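You operate a simulated robot arm through the tools that you are given. There is no shell and no other tool. Be economical: measure what you need, move in short steps, check, and stop when the job is done.

You are at the controls of a simulated two-armed robot. One attempt, no reset.

JOB
Find the sensor that reads OPEN and swap in the plug marked NEW.
Fine: switch the box on to test and off at the end; the bad plug goes into the rack.

It is judged by the outcome, as a careful person would: the job done as asked, and still so three seconds after it is handed in. It fails if anything else is knocked over, pushed out of place, dropped, spilled or broken.

ROBOT AND FRAMES
Two 7-joint arms with fingered hands on one trunk that stands fixed in place. Base frame: the origin is at the foot of the trunk, x ahead of it, y to its left, z up. Readings come in mm, degrees, newtons and seconds.
The left shoulder is at [51, 152, 1147], the right one opposite. With the tool pointing down near the work surface each hand reaches from about 420 to 820 mm from the base axis, measured 20 degrees to its own side. Payload 3.8 kg a hand.
The tool frame of a hand sits at the grasp point between the pads (the TCP): z along the fingers, y along the line on which they close. The tips reach 30 mm beyond it. The gripper opens to 104 mm. The gripper's body begins 35 mm behind the TCP. The gripper is a hand of 5 fingers: y runs from the thumb to the fingers, the wrist lies at [-15, -104, -178] in the tool frame, and closing takes about 1.5 s.
Orientation is that of the tool frame in the base frame, as a unit quaternion [x, y, z, w]. With the fingers straight down and the wrist toward the robot, the tool's x, y and z point along [0, 1, 0], [1, 0, 0] and [0, 0, -1] of the base frame.

CONTROLS
- The arms move only by the tool nudge_tool. It takes "left_plan", "right_plan" or both (then of equal length, played together; a hand with none holds still); each is a list of rows, each an object of numbers (a shift or turn left out is 0, a gripper value left out holds the last): "dx", "dy", "dz": the shift along the tool's x, y, z in mm; "ax", "ay", "az": the turn, a rotation vector about the tool's x, y, z in rad. In form: [{"dx": .., "dy": .., "dz": .., "ax": .., "ay": .., "az": ..}, ...]. A call has 1 to 20 rows; each row is the pose to reach, as a shift and turn from the pose commanded when the call began, along the tool's axes at that moment. "left_claw" and "right_claw" are, for a hand that has rows, the finger opening in mm, from 0 to 104, set as the call begins (left out, the last holds). Each row takes 0.2 s and may step no farther than 50 mm and 8.6 degrees from the row before; otherwise, or with a gripper value out of range, the whole call is refused. Where a pose cannot be reached the arm comes as near as it can. A force on the tool above 40 N (or 10 N above the force at the start of the call, whichever is more), or a blocked arm, ends the call early, and 0.2 s more pass. The fingers move at their own pace (about 72 mm/s each) and stop on an object; they squeeze with about 29 N. The grip force told is the motor's: it shows also when the fingers shut on nothing. Time passes only in rows, and 0.2 s behind the last, so rows that repeat a pose let the fingers close. The reply holds the time, the measured pose of the TCP, the force on the tool along the base axes, the opening and the grip force, in the units named above and with some noise, with the torque about the TCP (base axes, N m) and any sound that the robot's microphone picked up.
- Cameras (640 x 400 px; columns grow to the right, rows downward): "scene" is now at [132.7, -50, 1316.6]; the picture's right is [-0.43, -0.90, 0.06], its down [-0.48, 0.17, -0.86] and it looks along [0.77, -0.40, -0.50] (base axes); focal length 323 px, centre (320, 200). "left" rides on the left gripper at [-80, -78, -141] in its tool frame; the picture's right is [-0.78, -0.30, 0.56], its down [0.53, -0.78, 0.33] and it looks along [0.33, 0.56, 0.76] (tool axes); focal length 247 px, centre (320, 200). "right" rides on the right gripper at [80, -78, -141] in its tool frame; the picture's right is [-0.78, 0.30, -0.56], its down [-0.54, -0.78, 0.33] and it looks along [-0.33, 0.56, 0.76] (tool axes); focal length 247 px, centre (320, 200). There is no depth. A picture from a camera that has moved, and an enlarged one, comes with that camera's place and axes in the base frame and with its lens. The place of the scene camera against the robot may be out by one fixed shift of up to 25 mm in any direction.
- snapshot(camera): a new picture of that camera. The clock stands still meanwhile.
- lift_body(by): slides the trunk up (or, below 0, down) by that many mm; the arms and the scene camera ride with it, the base frame stays. It gives what a move gives, with no picture.
- finger_targets(index, middle, ring, little, thumb_bend, thumb_turn, hand): sets how far each is bent, from 0 (flat) to 100 (curled in); at 30 the hand is open as for a grip, at 70 the pads meet at the TCP. One left out holds its place. A second passes; each finger stops where it meets its share of the squeeze, and holds until it gets a number again. A gripper value or a shape takes the hand back. It gives what a move gives, with no picture; readings hold the bend of each and the force on index, middle, ring, little, thumb and palm. thumb_turn goes from beside the hand (0) to across from the fingers (100), as for a grip.
- set_grasp(shape, hand): the hand has 5 fingers and takes this shape, open, in about a second: jaw (thumb against the fingers, like two jaws); tri (thumb and two fingers); tip (a fingertip pinch); poke (one finger out to press); point (the index stretched); flat (the hand flat); cup (the hand cupped); fist (a fist). The gripper value then closes the fingers along that shape, each until it touches; the sizes above hold for jaw. It gives what a move gives, with no picture.
- head_to(pan, tilt): turns the head with the scene camera to pan (to the left, within 80 degrees either way) and tilt (down, from -29 to 69), counted from straight ahead of the robot. It gives what a move gives.
- inspect(camera, box): a new picture of the part [left, top, right, bottom] of that camera's present view, enlarged. The clock stands still meanwhile.
- finish_job(): hands the job in; it is judged then, once.

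Work in short steps. Places have to be worked out from the pictures, the camera data and where the tool is seen: move nearer, look again, correct. Check each grasp and each placing, and mend what went wrong. You have 120 turns and 86 pictures in all, those below and enlarged ones among them. Open the grippers and draw the arms clear of the work before you hand the job in, unless the task says otherwise; then end with one line.

The tools are called after "Call:" as a command line: name --argument value ..., lists and objects as JSON in quotes. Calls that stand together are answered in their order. nudge_tool: Moves the arms, as the interface text tells. Its arguments: {"type":"object","properties":{"left_plan":{"type":"array","items":{"type":"object","properties":{"dx":{"type":"number"},"dy":{"type":"number"},"dz":{"type":"number"},"ax":{"type":"number"},"ay":{"type":"number"},"az":{"type":"number"}}}},"left_claw":{"type":"number"},"right_plan":{"type":"array","items":{"type":"object","properties":{"dx":{"type":"number"},"dy":{"type":"number"},"dz":{"type":"number"},"ax":{"type":"number"},"ay":{"type":"number"},"az":{"type":"number"}}}},"right_claw":{"type":"number"}},"required":[]} The other tools are called the same way: lift_body (by) slides the trunk up or down; set_grasp (shape, hand) gives the hand a shape; finger_targets (index, middle, ring, little, thumb_bend, thumb_turn, hand) moves the fingers one by one; head_to (pan, tilt) turns the head that bears the scene camera; snapshot (camera) takes a picture; inspect (camera, box) takes an enlarged picture of a part of a camera's view; finish_job () hands the job in.

At the start:

```text
t: 0.0
left_eef_pos: [497.9, -4.5, 1142.2]
left_tool_rot: [0.707, 0.707, 0.0, 0.0]
left_wrist_force: [-0.1, 1.0, 0.7]
left_ft_torque: [0.0, 0.01, 0.01]
left_opening: 103.4
left_gripper_force: 0.1
left_shape: jaw
left_bend: [30.0, 30.0, 30.0, 30.0, 30.0, 98.0]
left_finger forces: [0.0, 0.0, 0.1, 0.0, 0.0, 0.0]
right_eef_pos: [379.2, -394.0, 1130.9]
right_tool_rot: [0.708, 0.706, 0.001, 0.001]
right_wrist_force: [0.2, 0.2, -1.6]
right_ft_torque: [0.02, 0.0, 0.01]
right_opening: 103.8
right_gripper_force: 0.1
right_shape: jaw
right_bend: [30.0, 30.0, 30.0, 30.0, 30.0, 98.0]
right_finger forces: [0.0, 0.0, 0.0, 0.0, 0.1, 0.0]
trunk travel left (down, up): [-225.0, 231.0]
head pan, tilt: [-25.7, 22.9]
```

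scene: 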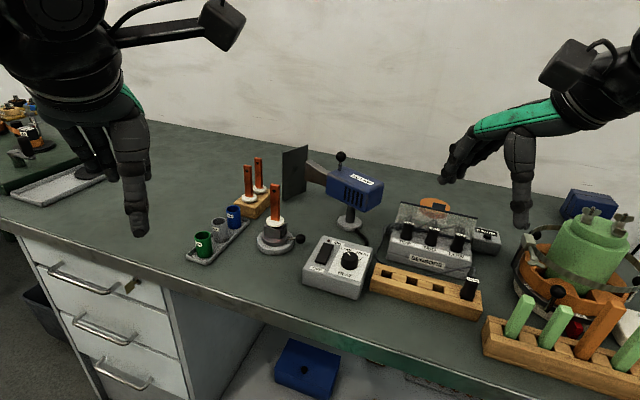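
right: 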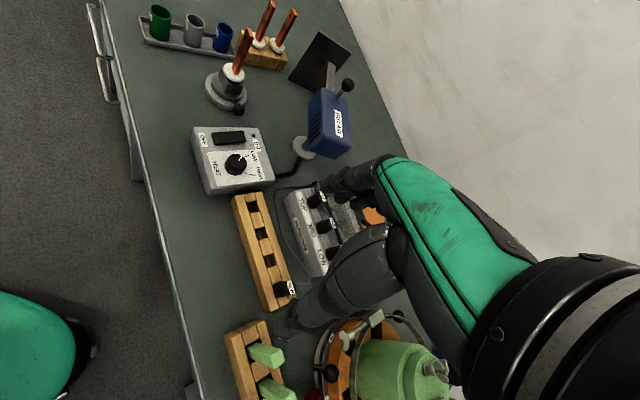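
left: 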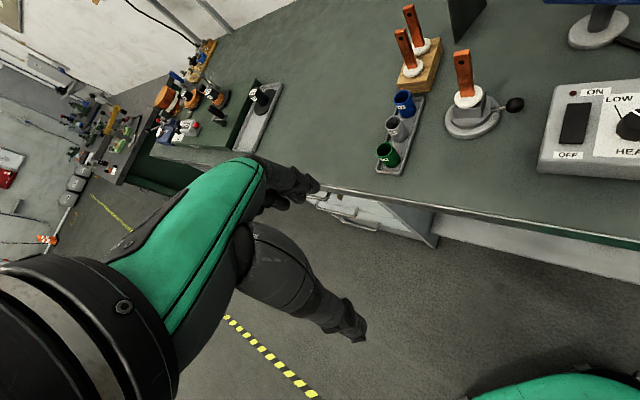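

The scene shows a box with three plugs and a wooden rack in front with one black plug. I enlarge these to read the labels.

Call:
inspect --camera "scene" --box '[360, 190, 520, 330]'

Call:
inspect --camera "right" --box '[180, 100, 400, 320]'

```text
2.86 times, centred on (440, 260) of scene
camera zoom: at [132.7, -50.0, 1316.6], right [-0.43, -0.9, 0.06], down [-0.48, 0.17, -0.86], along [0.77, -0.4, -0.5], focal length 922 px, centre (-23, 29)
```

zoom: 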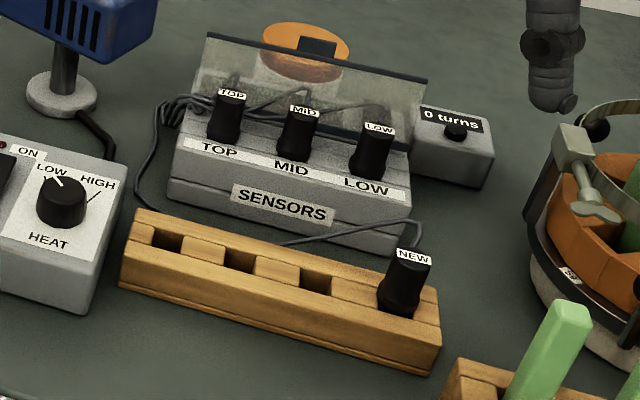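

```text
1.82 times, centred on (290, 210) of right
camera zoom: at [303.0, -312.8, 1271.2], right [0.29, -0.78, 0.56], down [-0.78, -0.53, -0.33], along [0.56, -0.34, -0.76], focal length 449 px, centre (374, 182)
```

zoom: 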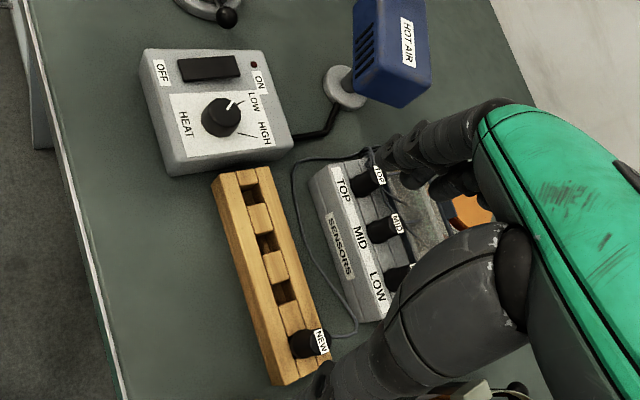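

The labels are clear: plugs TOP, MID and LOW on the SENSORS block, NEW in the rack. I still need the box to switch on and its display, so I look around the rest of the bench.

Call:
head_to --pan -55 --tilt 30

Call:
snapshot --camera "scene"

Call:
head_to --pan 20 --tilt 30

Call:
snapshot --camera "scene"

```text
t: 0.9
left_eef_pos: [496.5, -5.2, 1142.3]
left_tool_rot: [0.706, 0.709, 0.0, 0.0]
left_wrist_force: [-0.2, 0.2, 0.7]
left_ft_torque: [-0.01, 0.05, -0.01]
left_opening: 103.6
left_gripper_force: 0.1
left_shape: jaw
left_bend: [30.0, 30.0, 30.0, 30.0, 30.0, 98.0]
left_finger forces: [0.1, 0.0, 0.1, 0.0, 0.1, 0.1]
right_eef_pos: [379.8, -393.6, 1130.7]
right_tool_rot: [0.708, 0.707, 0.0, 0.0]
right_wrist_force: [-0.4, 0.5, -0.9]
right_ft_torque: [0.0, -0.01, 0.01]
right_opening: 103.6
right_gripper_force: 0.1
right_shape: jaw
right_bend: [30.0, 30.0, 30.0, 30.0, 30.0, 98.0]
right_finger forces: [0.0, 0.0, 0.0, 0.0, 0.1, 0.0]
trunk travel left (down, up): [-225.0, 231.0]
head pan, tilt: [-55.0, 30.0]
```

```text
80 pictures are left
camera scene: at [99.9, -83.8, 1309.8], right [-0.81, -0.57, 0.12], down [-0.41, 0.41, -0.82], along [0.42, -0.71, -0.56], focal length 323 px, centre (320, 200)
```

scene: 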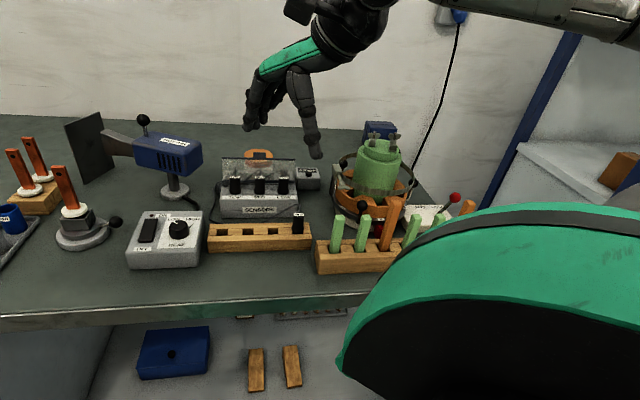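

```text
t: 2.4
left_eef_pos: [496.1, -5.0, 1142.1]
left_tool_rot: [0.707, 0.707, 0.001, 0.0]
left_wrist_force: [-0.4, -0.1, -0.6]
left_ft_torque: [-0.02, 0.02, 0.06]
left_opening: 103.8
left_gripper_force: 0.1
left_shape: jaw
left_bend: [30.0, 30.0, 30.0, 30.0, 30.0, 98.0]
left_finger forces: [0.0, 0.0, 0.0, 0.0, 0.0, 0.1]
right_eef_pos: [381.2, -394.6, 1130.8]
right_tool_rot: [0.708, 0.706, 0.001, 0.0]
right_wrist_force: [0.0, 0.1, -0.2]
right_ft_torque: [-0.05, 0.02, -0.02]
right_opening: 103.7
right_gripper_force: 0.0
right_shape: jaw
right_bend: [30.0, 30.0, 30.0, 30.0, 30.0, 98.0]
right_finger forces: [0.0, 0.0, 0.0, 0.0, 0.1, 0.1]
trunk travel left (down, up): [-225.0, 231.0]
head pan, tilt: [20.0, 30.0]
```

```text
79 pictures are left
camera scene: at [132.7, 21.1, 1305.1], right [0.34, -0.94, -0.05], down [-0.59, -0.17, -0.79], along [0.74, 0.3, -0.61], focal length 323 px, centre (320, 200)
```

scene: 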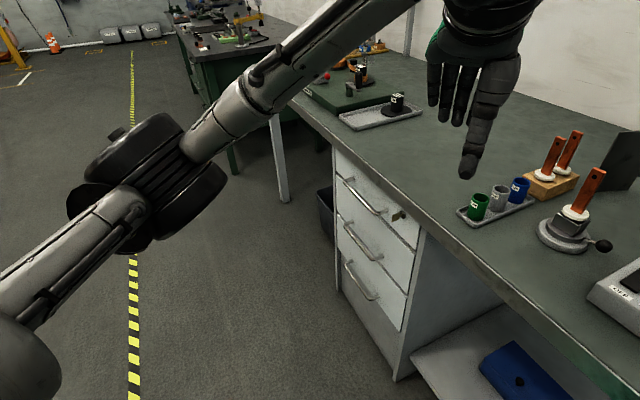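

There is a green mat and a tray with a labelled black piece on the left; I enlarge those, and the left wrist view of the HEAT box.

Call:
inspect --camera "scene" --box '[300, 40, 440, 135]'

Call:
head_to --pan -40 --tilt 35

Call:
snapshot --camera "scene"

```text
4.21 times, centred on (370, 88) of scene
camera zoom: at [132.7, 21.1, 1305.1], right [0.34, -0.94, -0.05], down [-0.59, -0.17, -0.79], along [0.74, 0.3, -0.61], focal length 1359 px, centre (110, 674)
```

zoom: 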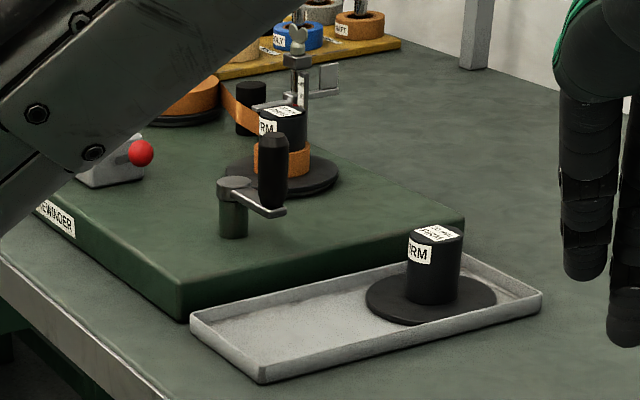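

```text
t: 3.7
left_eef_pos: [497.6, -5.1, 1142.7]
left_tool_rot: [0.707, 0.707, 0.0, 0.0]
left_wrist_force: [-0.2, 0.4, -0.2]
left_ft_torque: [0.02, 0.0, -0.02]
left_opening: 103.6
left_gripper_force: 0.1
left_shape: jaw
left_bend: [30.0, 30.0, 30.0, 30.0, 30.0, 98.0]
left_finger forces: [0.1, 0.0, 0.0, 0.0, 0.0, 0.0]
right_eef_pos: [379.6, -393.1, 1132.0]
right_tool_rot: [0.708, 0.707, 0.001, 0.001]
right_wrist_force: [-1.1, 0.0, 0.1]
right_ft_torque: [0.04, 0.01, -0.02]
right_opening: 103.7
right_gripper_force: 0.1
right_shape: jaw
right_bend: [30.0, 30.0, 30.0, 30.0, 30.0, 98.0]
right_finger forces: [0.1, 0.0, 0.0, 0.0, 0.1, 0.0]
trunk travel left (down, up): [-225.0, 231.0]
head pan, tilt: [-40.0, 35.0]
```

```text
77 pictures are left
camera scene: at [114.3, -66.3, 1299.9], right [-0.64, -0.77, 0.09], down [-0.55, 0.37, -0.75], along [0.54, -0.53, -0.66], focal length 323 px, centre (320, 200)
```

scene: 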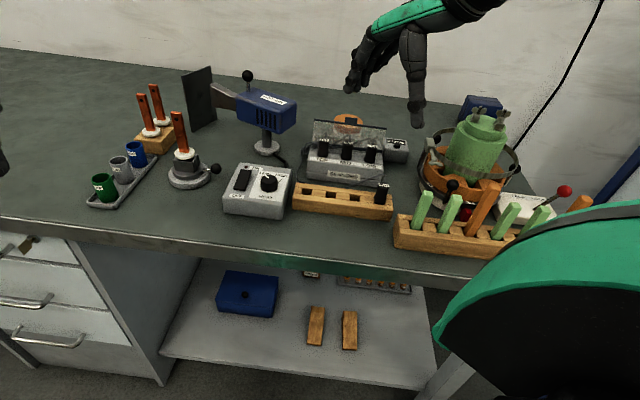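

I enlarge the SENSORS block and the area of the green pot with the red-tipped lever to find the display and switch.

Call:
inspect --camera "scene" --box '[285, 95, 425, 220]'

Call:
inspect --camera "scene" --box '[400, 90, 600, 260]'

Call:
inspect --camera "scene" --box '[200, 60, 320, 225]'

```text
3.20 times, centred on (355, 158) of scene
camera zoom: at [114.3, -66.3, 1299.9], right [-0.64, -0.77, 0.09], down [-0.55, 0.37, -0.75], along [0.54, -0.53, -0.66], focal length 1033 px, centre (208, 336)
```

zoom: 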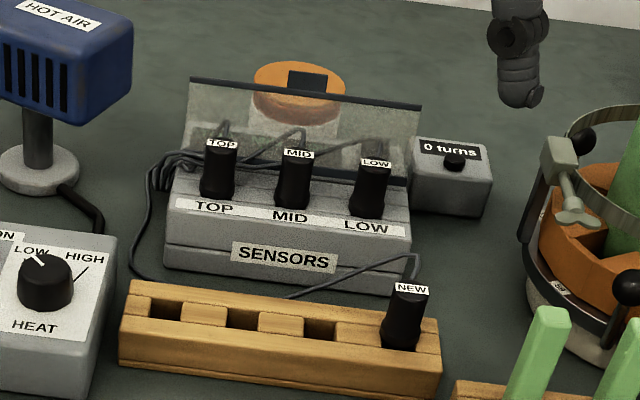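

```text
2.35 times, centred on (500, 175) of scene
camera zoom: at [114.3, -66.3, 1299.9], right [-0.64, -0.77, 0.09], down [-0.55, 0.37, -0.75], along [0.54, -0.53, -0.66], focal length 760 px, centre (-104, 259)
```

zoom: 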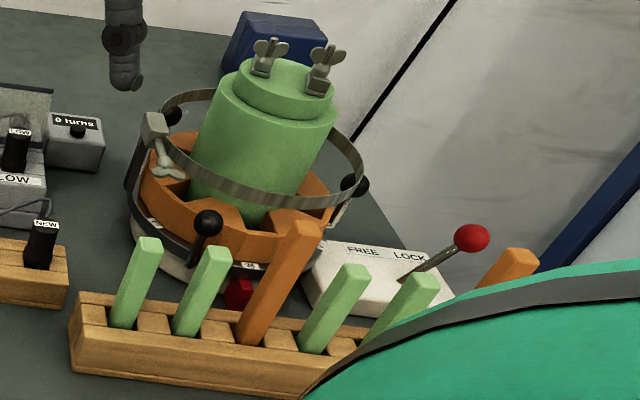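

```text
2.42 times, centred on (260, 142) of scene
camera zoom: at [114.3, -66.3, 1299.9], right [-0.64, -0.77, 0.09], down [-0.55, 0.37, -0.75], along [0.54, -0.53, -0.66], focal length 783 px, centre (466, 339)
```

zoom: 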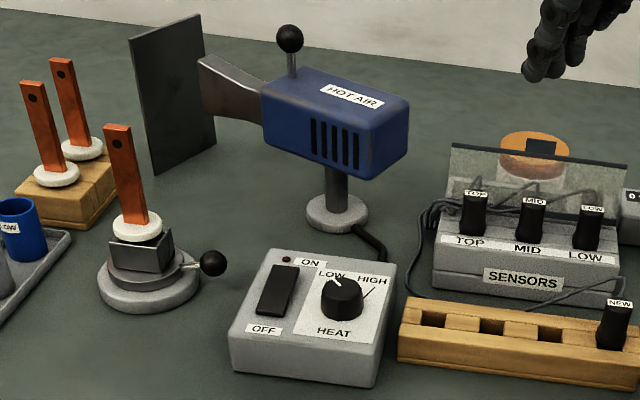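

No display is visible from here, and the right hand blocks its own camera. By triangulation the bench is near z≈830 and the sensor box near (511, -521). I shift the right hand to the side and up for a steep view of it.

Call:
nudge_tool --right_plan '[{"dx": -42, "dy": 7, "dz": -16}, {"dx": -84, "dy": 14, "dz": -32}, {"dx": -126, "dy": 21, "dz": -49}]'

Call:
snapshot --camera "right"

Call:
snapshot --camera "scene"

```text
t: 4.5
left_eef_pos: [497.0, -6.2, 1140.8]
left_tool_rot: [0.707, 0.707, -0.001, -0.001]
left_wrist_force: [-0.7, 0.7, 0.4]
left_ft_torque: [0.02, 0.01, 0.03]
left_opening: 103.8
left_gripper_force: 0.0
left_shape: jaw
left_bend: [30.0, 30.0, 30.0, 30.0, 30.0, 98.0]
left_finger forces: [0.1, 0.0, 0.0, 0.0, 0.1, 0.1]
right_eef_pos: [400.2, -519.2, 1179.3]
right_tool_rot: [0.707, 0.707, -0.001, 0.0]
right_wrist_force: [0.4, -0.5, -0.7]
right_ft_torque: [0.0, -0.01, 0.03]
right_opening: 103.8
right_gripper_force: 0.1
right_shape: jaw
right_bend: [30.0, 30.0, 30.0, 30.0, 30.0, 98.0]
right_finger forces: [0.1, 0.1, 0.0, 0.0, 0.0, 0.0]
trunk travel left (down, up): [-225.0, 231.0]
head pan, tilt: [-40.0, 35.0]
```

```text
73 pictures are left
camera right: at [322.3, -439.2, 1319.4], right [0.3, -0.78, 0.56], down [-0.78, -0.53, -0.33], along [0.56, -0.33, -0.76], focal length 247 px, centre (320, 200)
```

right: 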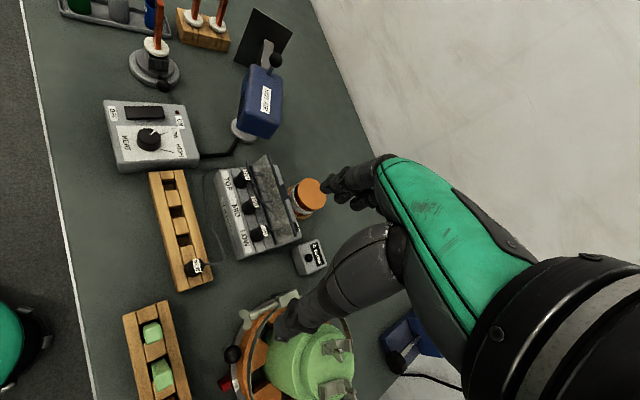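

```text
72 pictures are left
camera scene: at [114.7, -67.2, 1299.8], right [-0.64, -0.77, 0.09], down [-0.55, 0.37, -0.75], along [0.54, -0.53, -0.66], focal length 323 px, centre (320, 200)
```

scene: 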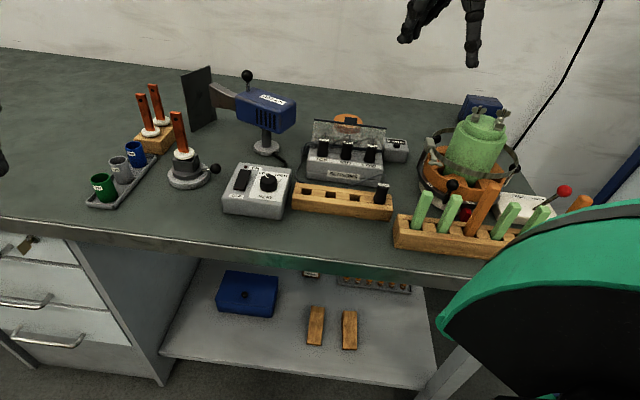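

Call:
inspect --camera "right" --box '[140, 150, 340, 290]'

Call:
inspect --camera "right" --box '[200, 290, 380, 400]'

```text
2.86 times, centred on (240, 220) of right
camera zoom: at [322.3, -439.2, 1319.4], right [0.3, -0.78, 0.56], down [-0.78, -0.53, -0.33], along [0.56, -0.33, -0.76], focal length 706 px, centre (549, 143)
```

zoom: 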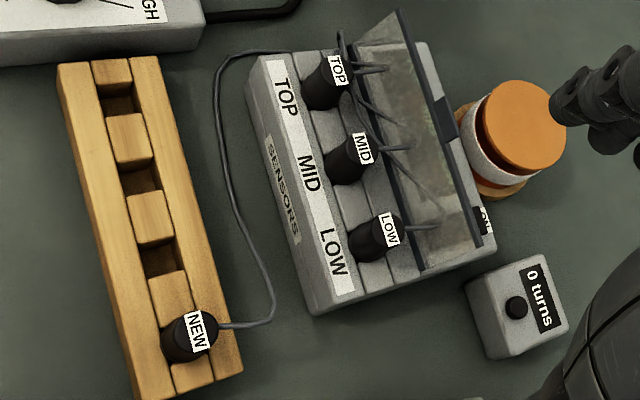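

```text
3.56 times, centred on (290, 345) of right
camera zoom: at [322.3, -439.2, 1319.4], right [0.3, -0.78, 0.56], down [-0.78, -0.53, -0.33], along [0.56, -0.33, -0.76], focal length 878 px, centre (427, -316)
```

zoom: 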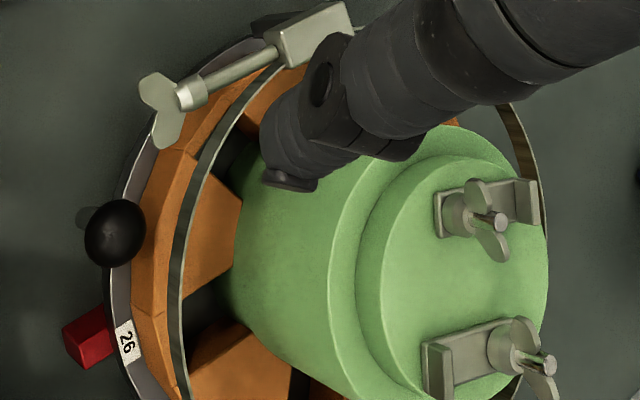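

The SENSORS box has a clear slanted panel behind the plugs and a small label at its right rear corner. I enlarge that label tightly.

Call:
inspect --camera "right" --box '[255, 170, 325, 250]'

Call:
inspect --camera "scene" --box '[300, 105, 400, 185]'

```text
5.00 times, centred on (290, 210) of right
camera zoom: at [322.3, -439.2, 1319.4], right [0.3, -0.78, 0.56], down [-0.78, -0.53, -0.33], along [0.56, -0.33, -0.76], focal length 1235 px, centre (470, 150)
```

zoom: 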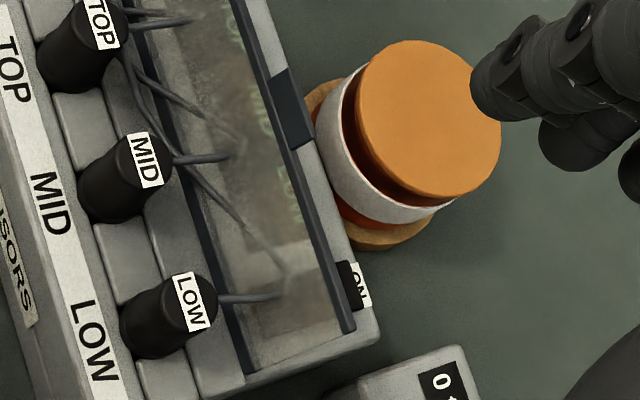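

```text
5.00 times, centred on (350, 145) of scene
camera zoom: at [114.7, -67.2, 1299.8], right [-0.64, -0.77, 0.09], down [-0.55, 0.37, -0.75], along [0.54, -0.53, -0.66], focal length 1614 px, centre (170, 475)
```

zoom: 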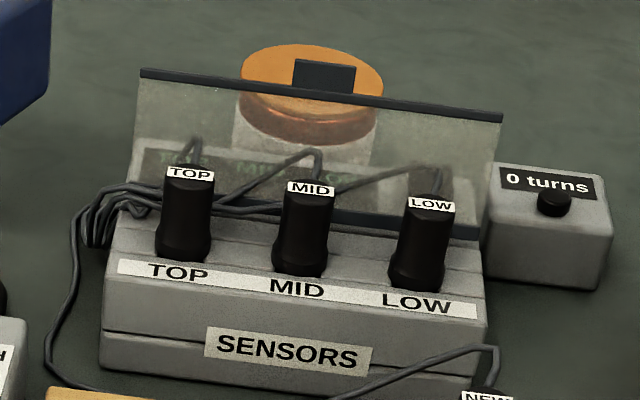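

Through the dusty clear panel I can make out a dark display with dim green text, and a black rocker with an "ON" label at the rear right. I zoom tightly on both.

Call:
inspect --camera "scene" --box '[316, 126, 364, 156]'

Call:
inspect --camera "right" --box '[245, 175, 305, 225]'

```text
13.33 times, centred on (340, 141) of scene
camera zoom: at [114.7, -67.2, 1299.8], right [-0.64, -0.77, 0.09], down [-0.55, 0.37, -0.75], along [0.54, -0.53, -0.66], focal length 4305 px, centre (53, 987)
```

zoom: 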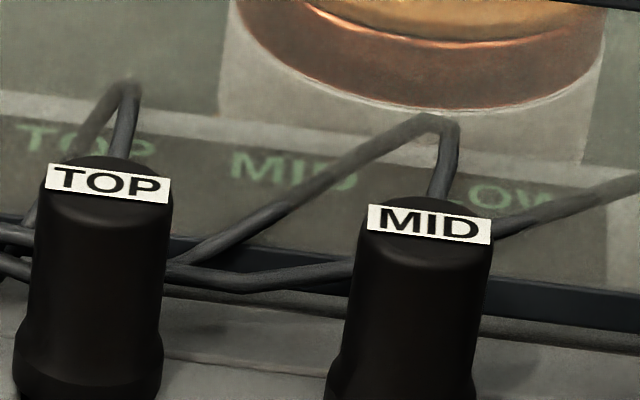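

```text
8.00 times, centred on (275, 200) of right
camera zoom: at [322.3, -439.2, 1319.4], right [0.3, -0.78, 0.56], down [-0.78, -0.53, -0.33], along [0.56, -0.33, -0.76], focal length 1976 px, centre (680, 200)
```

zoom: 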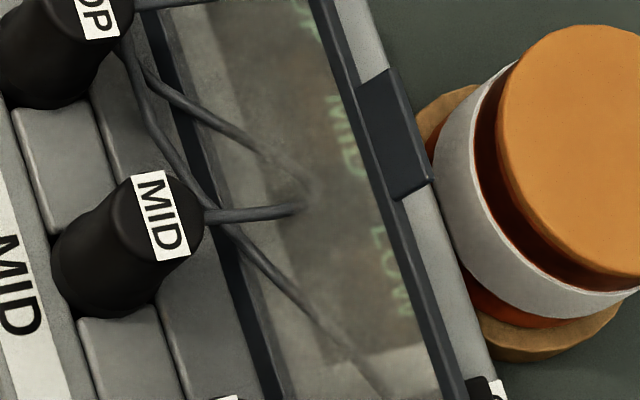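

The display reads TOP/MID/LOW headings, values blank, so the box is off; the switch is at the rear right. I turn the right hand to face the bench squarely (about 45°) and come lower for a closer look.

Call:
nudge_tool --right_plan '[{"dx": 2, "dy": 13, "dz": 20, "az": 0.13}, {"dx": 3, "dy": 26, "dz": 40, "az": 0.26}, {"dx": 4, "dy": 39, "dz": 60, "az": 0.39}, {"dx": 5, "dy": 52, "dz": 80, "az": 0.52}, {"dx": 7, "dy": 65, "dz": 100, "az": 0.65}, {"dx": 8, "dy": 78, "dz": 120, "az": 0.78}]'

Call:
snapshot --camera "right"

```text
t: 5.9
left_eef_pos: [497.6, -6.5, 1141.4]
left_tool_rot: [0.707, 0.708, -0.001, 0.0]
left_wrist_force: [0.7, -0.5, 0.2]
left_ft_torque: [0.04, 0.02, 0.0]
left_opening: 103.6
left_gripper_force: 0.0
left_shape: jaw
left_bend: [30.0, 30.0, 30.0, 30.0, 30.0, 98.0]
left_finger forces: [0.1, 0.0, 0.0, 0.0, 0.0, 0.0]
right_eef_pos: [478.8, -512.7, 1058.0]
right_tool_rot: [0.924, 0.383, 0.001, 0.0]
right_wrist_force: [-1.0, 0.1, -0.7]
right_ft_torque: [0.02, 0.02, -0.01]
right_opening: 103.5
right_gripper_force: 0.1
right_shape: jaw
right_bend: [30.0, 30.0, 30.0, 30.0, 30.0, 98.0]
right_finger forces: [0.0, 0.1, 0.1, 0.1, 0.0, 0.0]
trunk travel left (down, up): [-225.0, 231.0]
head pan, tilt: [-40.0, 35.0]
```

```text
65 pictures are left
camera right: at [481.2, -400.8, 1198.9], right [-0.34, -0.76, 0.56], down [-0.93, 0.17, -0.33], along [0.16, -0.63, -0.76], focal length 247 px, centre (320, 200)
```

right: 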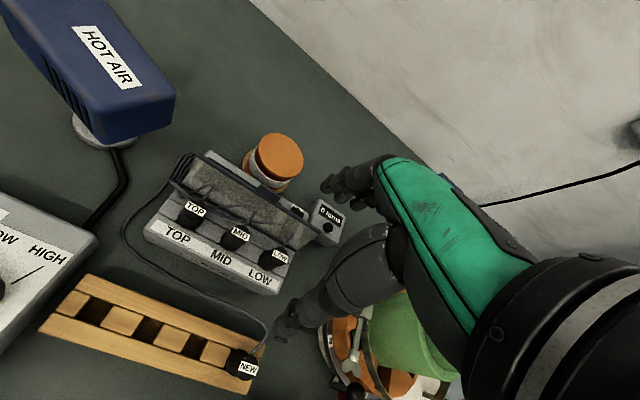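

Call:
inspect --camera "right" --box '[255, 180, 355, 245]'

Call:
inspect --camera "right" --box '[130, 140, 330, 300]'

```text
6.15 times, centred on (305, 212) of right
camera zoom: at [481.2, -400.8, 1198.9], right [-0.34, -0.76, 0.56], down [-0.93, 0.17, -0.33], along [0.16, -0.63, -0.76], focal length 1520 px, centre (412, 123)
```

zoom: 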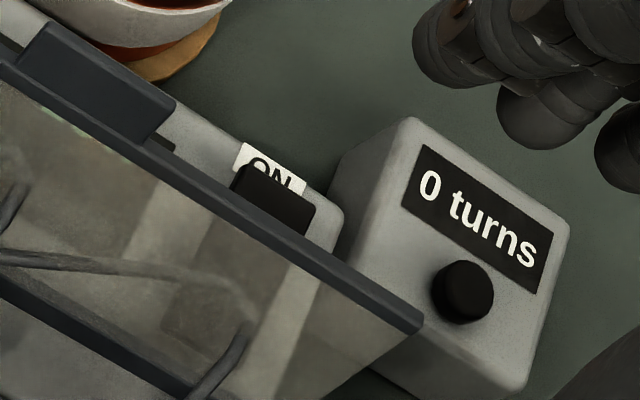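

```text
2.50 times, centred on (230, 220) of right
camera zoom: at [481.2, -400.8, 1198.9], right [-0.34, -0.76, 0.56], down [-0.93, 0.17, -0.33], along [0.16, -0.63, -0.76], focal length 617 px, centre (545, 150)
```

zoom: 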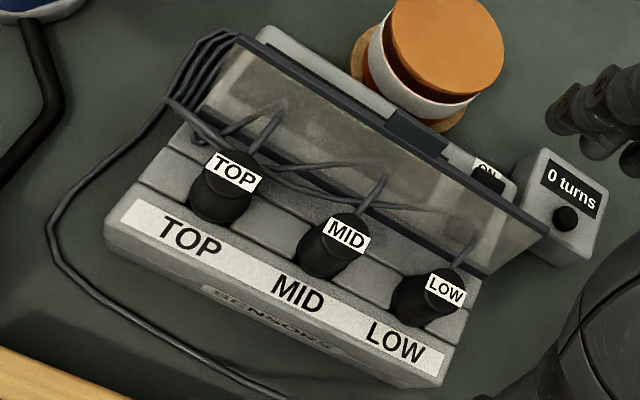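

Triangulating from the two right-camera views: LOW plug top ≈(482,-527,947), TOP ≈(551,-456,950), the clear flap stands nearly upright behind the plugs (top z≈972), and the ON rocker is at ≈(529,-585,921). I shape the right hand to poke and look at where the fingertip sits.

Call:
set_grasp --hand "right" --shape "poke"

Call:
snapshot --camera "right"

Call:
snapshot --camera "scene"

```text
t: 6.8
left_eef_pos: [497.4, -4.9, 1142.5]
left_tool_rot: [0.708, 0.707, -0.001, 0.0]
left_wrist_force: [-0.2, 0.1, 0.6]
left_ft_torque: [-0.01, 0.01, 0.02]
left_opening: 103.5
left_gripper_force: 0.1
left_shape: jaw
left_bend: [30.0, 30.0, 30.0, 30.0, 30.0, 98.0]
left_finger forces: [0.1, 0.0, 0.0, 0.0, 0.1, 0.1]
right_eef_pos: [478.6, -511.9, 1060.7]
right_tool_rot: [0.923, 0.385, 0.0, 0.001]
right_wrist_force: [0.0, 0.6, -0.2]
right_ft_torque: [0.01, -0.03, 0.01]
right_opening: 0.0
right_gripper_force: 0.1
right_shape: poke
right_bend: [70.0, 70.0, 99.0, 99.0, 100.0, 100.0]
right_finger forces: [0.1, 0.1, 0.0, 0.1, 0.1, 0.0]
trunk travel left (down, up): [-225.0, 231.0]
head pan, tilt: [-40.0, 35.0]
```

```text
62 pictures are left
camera right: at [479.4, -399.9, 1200.2], right [-0.34, -0.76, 0.56], down [-0.93, 0.17, -0.33], along [0.16, -0.63, -0.76], focal length 247 px, centre (320, 200)
```

right: 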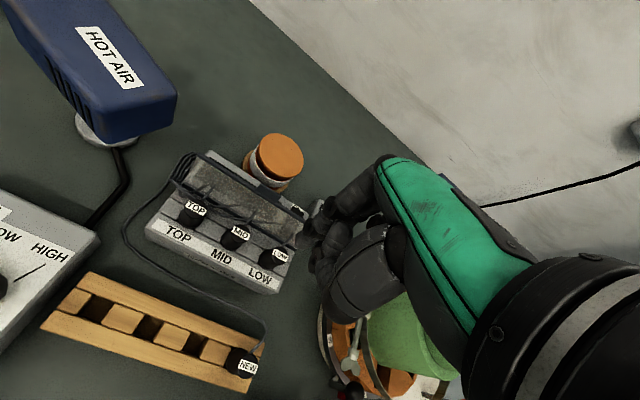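

```text
61 pictures are left
camera scene: at [114.2, -66.4, 1299.9], right [-0.64, -0.77, 0.09], down [-0.55, 0.37, -0.75], along [0.54, -0.53, -0.66], focal length 323 px, centre (320, 200)
```

scene: 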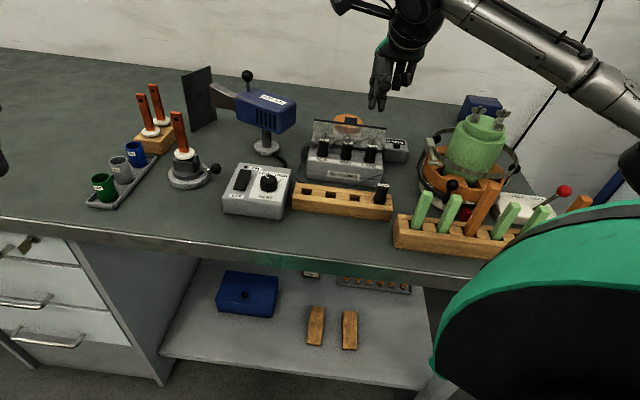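

I zoom on the fingertips to find where they lie in the tool frame.

Call:
inspect --camera "right" --box '[280, 160, 400, 290]'

Call:
inspect --camera "scene" --box '[340, 20, 440, 120]'

```text
3.08 times, centred on (340, 225) of right
camera zoom: at [479.4, -399.9, 1200.2], right [-0.34, -0.76, 0.56], down [-0.93, 0.17, -0.33], along [0.16, -0.63, -0.76], focal length 760 px, centre (258, 123)
```

zoom: 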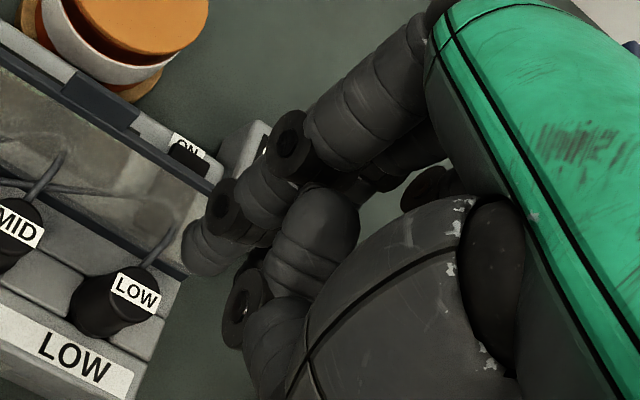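

```text
4.00 times, centred on (390, 70) of scene
camera zoom: at [114.2, -66.4, 1299.9], right [-0.64, -0.77, 0.09], down [-0.55, 0.37, -0.75], along [0.54, -0.53, -0.66], focal length 1291 px, centre (40, 720)
```

zoom: 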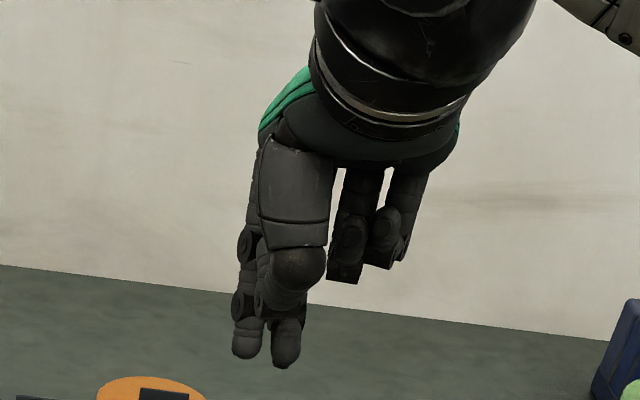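

In poke the index tip sits near tool (8,0,+28), but the thumb hangs low enough to hit the upright flap when pressing. I try the pointing shape, with index stretched, to get more reach.

Call:
set_grasp --hand "right" --shape "point"

Call:
inspect --camera "right" --box '[240, 80, 440, 290]'

Call:
inspect --camera "scene" --box '[340, 20, 440, 120]'

```text
t: 7.7
left_eef_pos: [496.5, -5.7, 1142.0]
left_tool_rot: [0.707, 0.707, 0.0, -0.001]
left_wrist_force: [-0.2, -0.8, 0.0]
left_ft_torque: [-0.02, 0.03, 0.01]
left_opening: 103.4
left_gripper_force: 0.1
left_shape: jaw
left_bend: [30.0, 30.0, 30.0, 30.0, 30.0, 98.0]
left_finger forces: [0.1, 0.0, 0.0, 0.0, 0.0, 0.0]
right_eef_pos: [476.9, -511.9, 1059.7]
right_tool_rot: [0.923, 0.385, 0.001, 0.0]
right_wrist_force: [-0.7, 0.5, 0.5]
right_ft_torque: [-0.06, 0.01, 0.0]
right_opening: 0.0
right_gripper_force: 0.0
right_shape: point
right_bend: [20.0, 100.0, 100.0, 100.0, 98.0, 88.0]
right_finger forces: [0.1, 0.0, 0.0, 0.0, 0.0, 0.1]
trunk travel left (down, up): [-225.0, 231.0]
head pan, tilt: [-40.0, 35.0]
```

```text
1.90 times, centred on (340, 185) of right
camera zoom: at [479.5, -400.0, 1200.2], right [-0.34, -0.76, 0.56], down [-0.93, 0.17, -0.33], along [0.16, -0.63, -0.76], focal length 470 px, centre (282, 229)
```

zoom: 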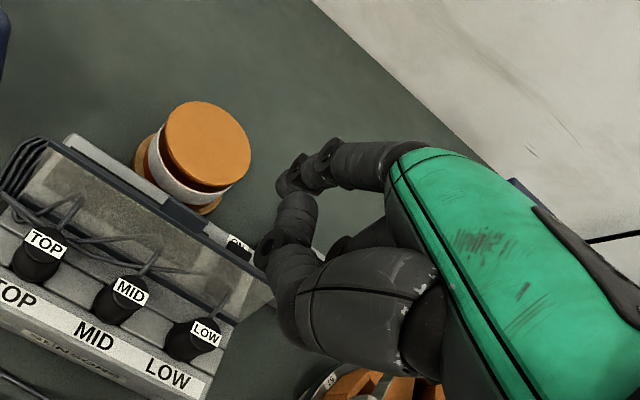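

```text
4.00 times, centred on (390, 70) of scene
camera zoom: at [114.3, -66.4, 1299.9], right [-0.64, -0.77, 0.09], down [-0.55, 0.37, -0.75], along [0.54, -0.53, -0.66], focal length 1291 px, centre (40, 720)
```

zoom: 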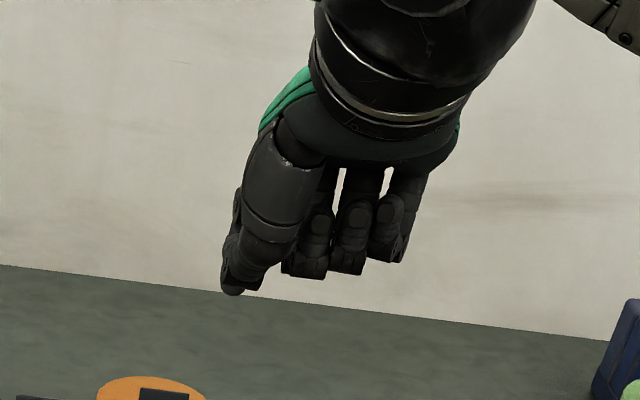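

The stretched index tip is near tool (15,74,31), but curled fingers would hit the flap with the hand upright. Tilting the hand about 40° makes the index the lowest point by ~50 mm; I move so the tip hovers about 65 mm above the rocker.

Call:
nudge_tool --right_plan '[{"dx": -6, "dy": 11, "ax": 0.14}, {"dx": -12, "dy": 22, "ax": 0.28}, {"dx": -18, "dy": 33, "ax": 0.42}, {"dx": -24, "dy": 44, "ax": 0.56}, {"dx": -30, "dy": 54, "ax": 0.7}, {"dx": -30, "dy": 54, "ax": 0.7}]'

Call:
snapshot --camera "right"

Call:
inspect --camera "scene" --box '[290, 60, 430, 200]'

```text
t: 9.1
left_eef_pos: [496.5, -5.1, 1142.2]
left_tool_rot: [0.707, 0.708, 0.001, 0.0]
left_wrist_force: [-0.2, 0.0, 0.0]
left_ft_torque: [-0.01, 0.0, -0.02]
left_opening: 103.6
left_gripper_force: 0.1
left_shape: jaw
left_bend: [30.0, 30.0, 30.0, 30.0, 30.0, 98.0]
left_finger forces: [0.1, 0.0, 0.0, 0.0, 0.0, 0.1]
right_eef_pos: [496.4, -570.7, 1059.9]
right_tool_rot: [0.867, 0.362, -0.132, -0.317]
right_wrist_force: [0.0, -0.3, 0.7]
right_ft_torque: [-0.02, 0.01, -0.03]
right_opening: 0.1
right_gripper_force: 0.0
right_shape: point
right_bend: [20.0, 100.0, 100.0, 100.0, 98.0, 88.0]
right_finger forces: [0.0, 0.1, 0.0, 0.0, 0.0, 0.1]
trunk travel left (down, up): [-225.0, 231.0]
head pan, tilt: [-40.0, 35.0]
```

```text
56 pictures are left
camera right: at [575.4, -535.2, 1217.2], right [-0.13, -0.96, 0.24], down [-0.95, 0.19, 0.25], along [-0.28, -0.19, -0.94], focal length 247 px, centre (320, 200)
```

right: 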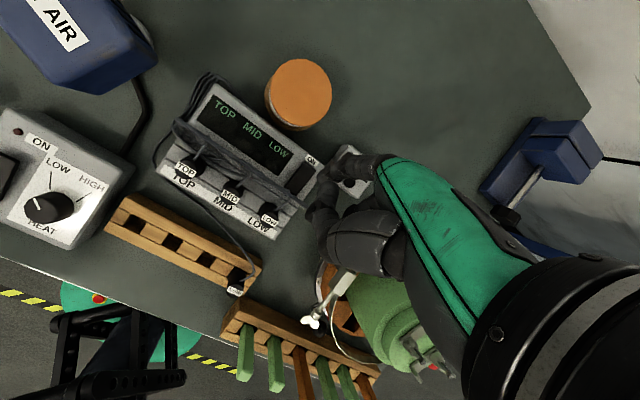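

```text
2.86 times, centred on (360, 130) of scene
camera zoom: at [113.8, -66.5, 1299.9], right [-0.64, -0.77, 0.09], down [-0.55, 0.37, -0.75], along [0.54, -0.53, -0.66], focal length 922 px, centre (206, 400)
```

zoom: 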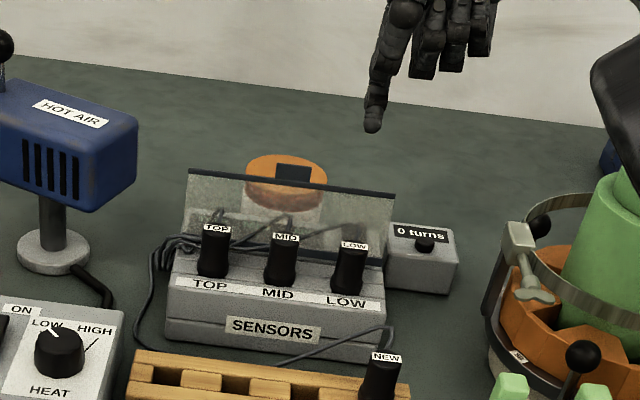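

This view shows the display and rocker clearly from behind the flap. I zoom on the rocker and fingertip.

Call:
inspect --camera "right" --box '[250, 110, 370, 230]'

```text
3.33 times, centred on (310, 170) of right
camera zoom: at [575.4, -535.2, 1217.2], right [-0.13, -0.96, 0.24], down [-0.95, 0.19, 0.25], along [-0.28, -0.19, -0.94], focal length 823 px, centre (353, 300)
```

zoom: 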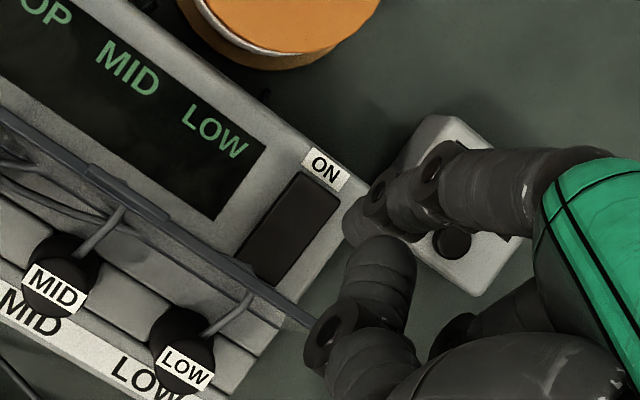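

The tip is at about (530,-584,990), and the ON end of the rocker at (529,-587,921), directly beneath. I descend 58 mm and check.

Call:
nudge_tool --right_plan '[{"dx": -1, "dy": 12.9, "dz": 15.3}, {"dx": -2, "dy": 25.8, "dz": 30.6}, {"dx": -3, "dy": 37.3, "dz": 44.4}]'

Call:
inspect --camera "right" --box '[220, 80, 380, 240]'

```text
t: 9.9
left_eef_pos: [497.9, -4.3, 1142.2]
left_tool_rot: [0.707, 0.707, 0.001, 0.0]
left_wrist_force: [0.3, 0.2, 0.9]
left_ft_torque: [-0.02, 0.01, -0.01]
left_opening: 103.6
left_gripper_force: 0.0
left_shape: jaw
left_bend: [30.0, 30.0, 30.0, 30.0, 30.0, 98.0]
left_finger forces: [0.1, 0.1, 0.0, 0.1, 0.1, 0.0]
right_eef_pos: [494.9, -571.4, 1002.5]
right_tool_rot: [0.867, 0.362, -0.133, -0.316]
right_wrist_force: [-0.2, 0.2, 0.3]
right_ft_torque: [-0.02, 0.03, 0.0]
right_opening: 0.1
right_gripper_force: 0.1
right_shape: point
right_bend: [20.0, 100.0, 100.0, 100.0, 98.0, 88.0]
right_finger forces: [0.1, 0.0, 0.1, 0.0, 0.1, 0.0]
trunk travel left (down, up): [-225.0, 231.0]
head pan, tilt: [-40.0, 35.0]
```

```text
2.50 times, centred on (300, 160) of right
camera zoom: at [574.4, -536.0, 1159.7], right [-0.13, -0.96, 0.24], down [-0.95, 0.19, 0.25], along [-0.28, -0.19, -0.94], focal length 617 px, centre (370, 300)
```

zoom: 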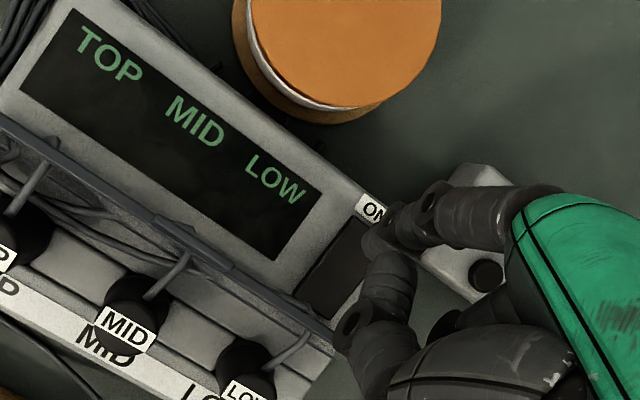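

The fingertip is about 10 mm over the rocker's ON end, slightly to its right. I shift 3 mm left and press down in small steps.

Call:
nudge_tool --right_plan '[{"dx": 3, "dy": 3.2, "dz": 3.8}, {"dx": 3, "dy": 6.4, "dz": 7.7}, {"dx": 3, "dy": 8.4, "dz": 9.9}, {"dx": 3, "dy": 10.3, "dz": 12.2}]'

Call:
inspect --camera "right" --box '[200, 60, 380, 240]'

```text
t: 10.9
left_eef_pos: [498.1, -5.5, 1143.0]
left_tool_rot: [0.707, 0.707, -0.001, 0.0]
left_wrist_force: [0.2, 0.2, 0.2]
left_ft_torque: [0.01, 0.0, -0.01]
left_opening: 103.5
left_gripper_force: 0.0
left_shape: jaw
left_bend: [30.0, 30.0, 30.0, 30.0, 30.0, 98.0]
left_finger forces: [0.1, 0.1, 0.0, 0.0, 0.0, 0.0]
right_eef_pos: [498.1, -570.7, 985.8]
right_tool_rot: [0.868, 0.361, -0.131, -0.316]
right_wrist_force: [-0.7, -0.1, 0.4]
right_ft_torque: [0.05, 0.01, -0.01]
right_opening: 0.0
right_gripper_force: 0.1
right_shape: point
right_bend: [20.0, 100.0, 100.0, 100.0, 98.0, 88.0]
right_finger forces: [0.1, 0.0, 0.1, 0.1, 0.0, 0.0]
trunk travel left (down, up): [-225.0, 231.0]
head pan, tilt: [-40.0, 35.0]
```

```text
2.22 times, centred on (290, 150) of right
camera zoom: at [575.9, -534.8, 1143.6], right [-0.13, -0.96, 0.24], down [-0.95, 0.19, 0.25], along [-0.28, -0.19, -0.94], focal length 549 px, centre (387, 311)
```

zoom: 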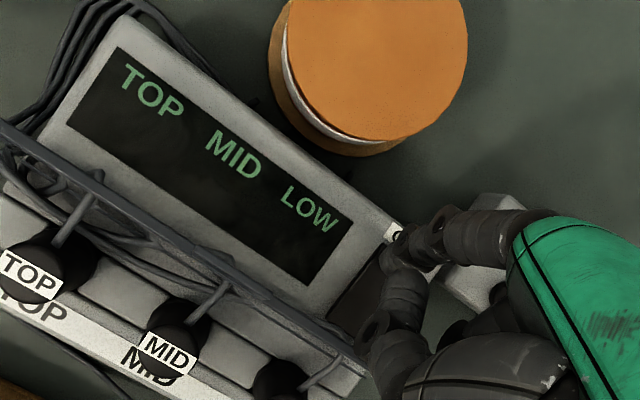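

No contact yet; the tip is over the ON half of the rocker. I continue down in small steps.

Call:
nudge_tool --right_plan '[{"dy": 1.9, "dz": 2.3}, {"dy": 3.9, "dz": 4.6}, {"dy": 5.8, "dz": 6.9}, {"dy": 7.1, "dz": 8.4}]'

Call:
inspect --camera "right" --box '[220, 60, 380, 220]'

```text
t: 11.9
left_eef_pos: [494.8, -3.7, 1142.6]
left_tool_rot: [0.707, 0.707, -0.001, 0.001]
left_wrist_force: [0.2, -0.7, -0.3]
left_ft_torque: [-0.02, 0.0, 0.01]
left_opening: 103.5
left_gripper_force: 0.0
left_shape: jaw
left_bend: [30.0, 30.0, 30.0, 30.0, 30.0, 98.0]
left_finger forces: [0.1, 0.1, 0.0, 0.0, 0.0, 0.1]
right_eef_pos: [497.1, -569.5, 977.5]
right_tool_rot: [0.868, 0.363, -0.128, -0.313]
right_wrist_force: [3.6, -4.0, 20.7]
right_ft_torque: [-0.62, -0.96, -0.1]
right_opening: 96.1
right_gripper_force: 0.1
right_shape: point
right_bend: [20.0, 100.0, 100.0, 100.0, 98.0, 88.0]
right_finger forces: [21.2, 0.2, 0.1, 0.1, 0.0, 0.0]
trunk travel left (down, up): [-225.0, 231.0]
head pan, tilt: [-40.0, 35.0]
```

```text
2.50 times, centred on (300, 140) of right
camera zoom: at [574.3, -534.6, 1136.5], right [-0.13, -0.96, 0.24], down [-0.95, 0.19, 0.24], along [-0.27, -0.19, -0.94], focal length 617 px, centre (370, 350)
```

zoom: 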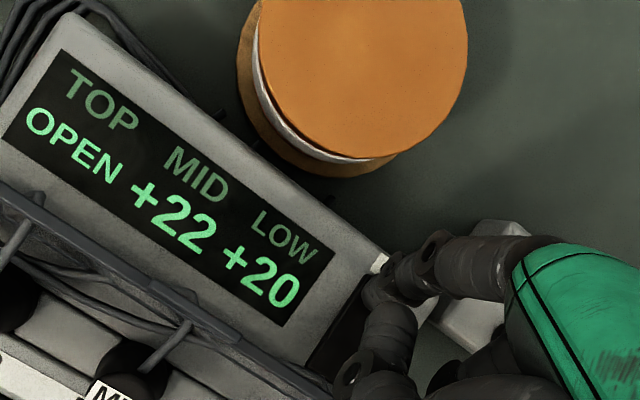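

The box is on: TOP reads OPEN, MID +22, LOW +20, so the TOP plug must be swapped. I lift the finger straight up clear.

Call:
nudge_tool --right_plan '[{"dy": -25, "dz": -30}, {"dy": -50, "dz": -60}, {"dy": -75, "dz": -90}]'

Call:
set_grasp --hand "right" --shape "tip"

Call:
inspect --camera "scene" --box '[280, 0, 440, 110]'

Call:
snapshot --camera "right"

```text
t: 12.7
left_eef_pos: [496.3, -3.9, 1142.5]
left_tool_rot: [0.707, 0.707, 0.0, 0.0]
left_wrist_force: [-0.1, -0.7, 0.0]
left_ft_torque: [0.0, 0.02, 0.01]
left_opening: 103.5
left_gripper_force: 0.1
left_shape: jaw
left_bend: [30.0, 30.0, 30.0, 30.0, 30.0, 98.0]
left_finger forces: [0.0, 0.0, 0.0, 0.0, 0.1, 0.0]
right_eef_pos: [495.0, -572.3, 1092.7]
right_tool_rot: [0.867, 0.361, -0.132, -0.316]
right_wrist_force: [-0.2, -0.5, 0.3]
right_ft_torque: [0.01, -0.02, 0.0]
right_opening: 0.0
right_gripper_force: 0.1
right_shape: point
right_bend: [20.0, 100.0, 100.0, 100.0, 98.0, 88.0]
right_finger forces: [0.1, 0.0, 0.1, 0.0, 0.0, 0.0]
trunk travel left (down, up): [-225.0, 231.0]
head pan, tilt: [-40.0, 35.0]
```

```text
t: 13.6
left_eef_pos: [497.3, -4.7, 1142.2]
left_tool_rot: [0.707, 0.707, 0.0, 0.0]
left_wrist_force: [0.2, -0.3, -0.3]
left_ft_torque: [0.02, -0.02, 0.02]
left_opening: 103.4
left_gripper_force: 0.1
left_shape: jaw
left_bend: [30.0, 30.0, 30.0, 30.0, 30.0, 98.0]
left_finger forces: [0.0, 0.1, 0.1, 0.0, 0.1, 0.1]
right_eef_pos: [495.4, -572.0, 1091.0]
right_tool_rot: [0.867, 0.361, -0.132, -0.318]
right_wrist_force: [0.3, 0.2, 0.2]
right_ft_torque: [0.03, -0.01, 0.01]
right_opening: 103.7
right_gripper_force: 0.1
right_shape: tip
right_bend: [30.0, 98.0, 99.0, 99.0, 30.0, 97.0]
right_finger forces: [0.0, 0.0, 0.0, 0.0, 0.0, 0.1]
trunk travel left (down, up): [-225.0, 231.0]
head pan, tilt: [-40.0, 35.0]
```

```text
3.64 times, centred on (360, 55) of scene
camera zoom: at [114.3, -66.5, 1299.9], right [-0.64, -0.77, 0.09], down [-0.55, 0.37, -0.75], along [0.54, -0.53, -0.66], focal length 1174 px, centre (174, 727)
```

zoom: 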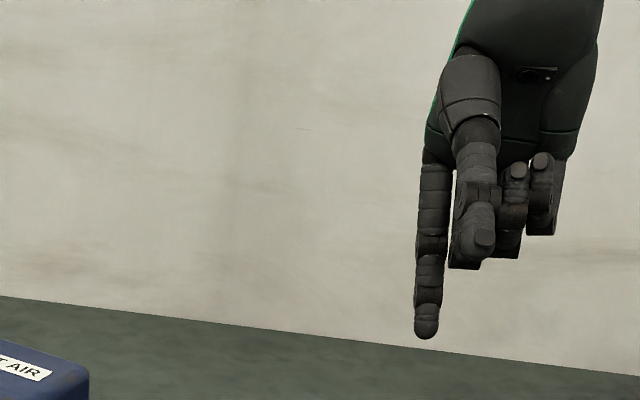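

```text
49 pictures are left
camera right: at [575.4, -537.1, 1249.1], right [-0.13, -0.96, 0.24], down [-0.95, 0.19, 0.25], along [-0.28, -0.19, -0.94], focal length 247 px, centre (320, 200)
```

right: 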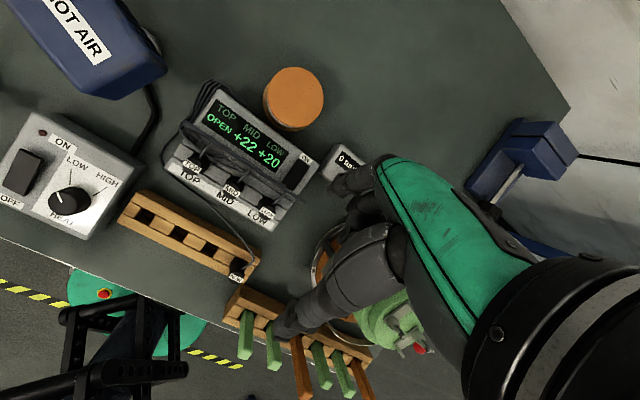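

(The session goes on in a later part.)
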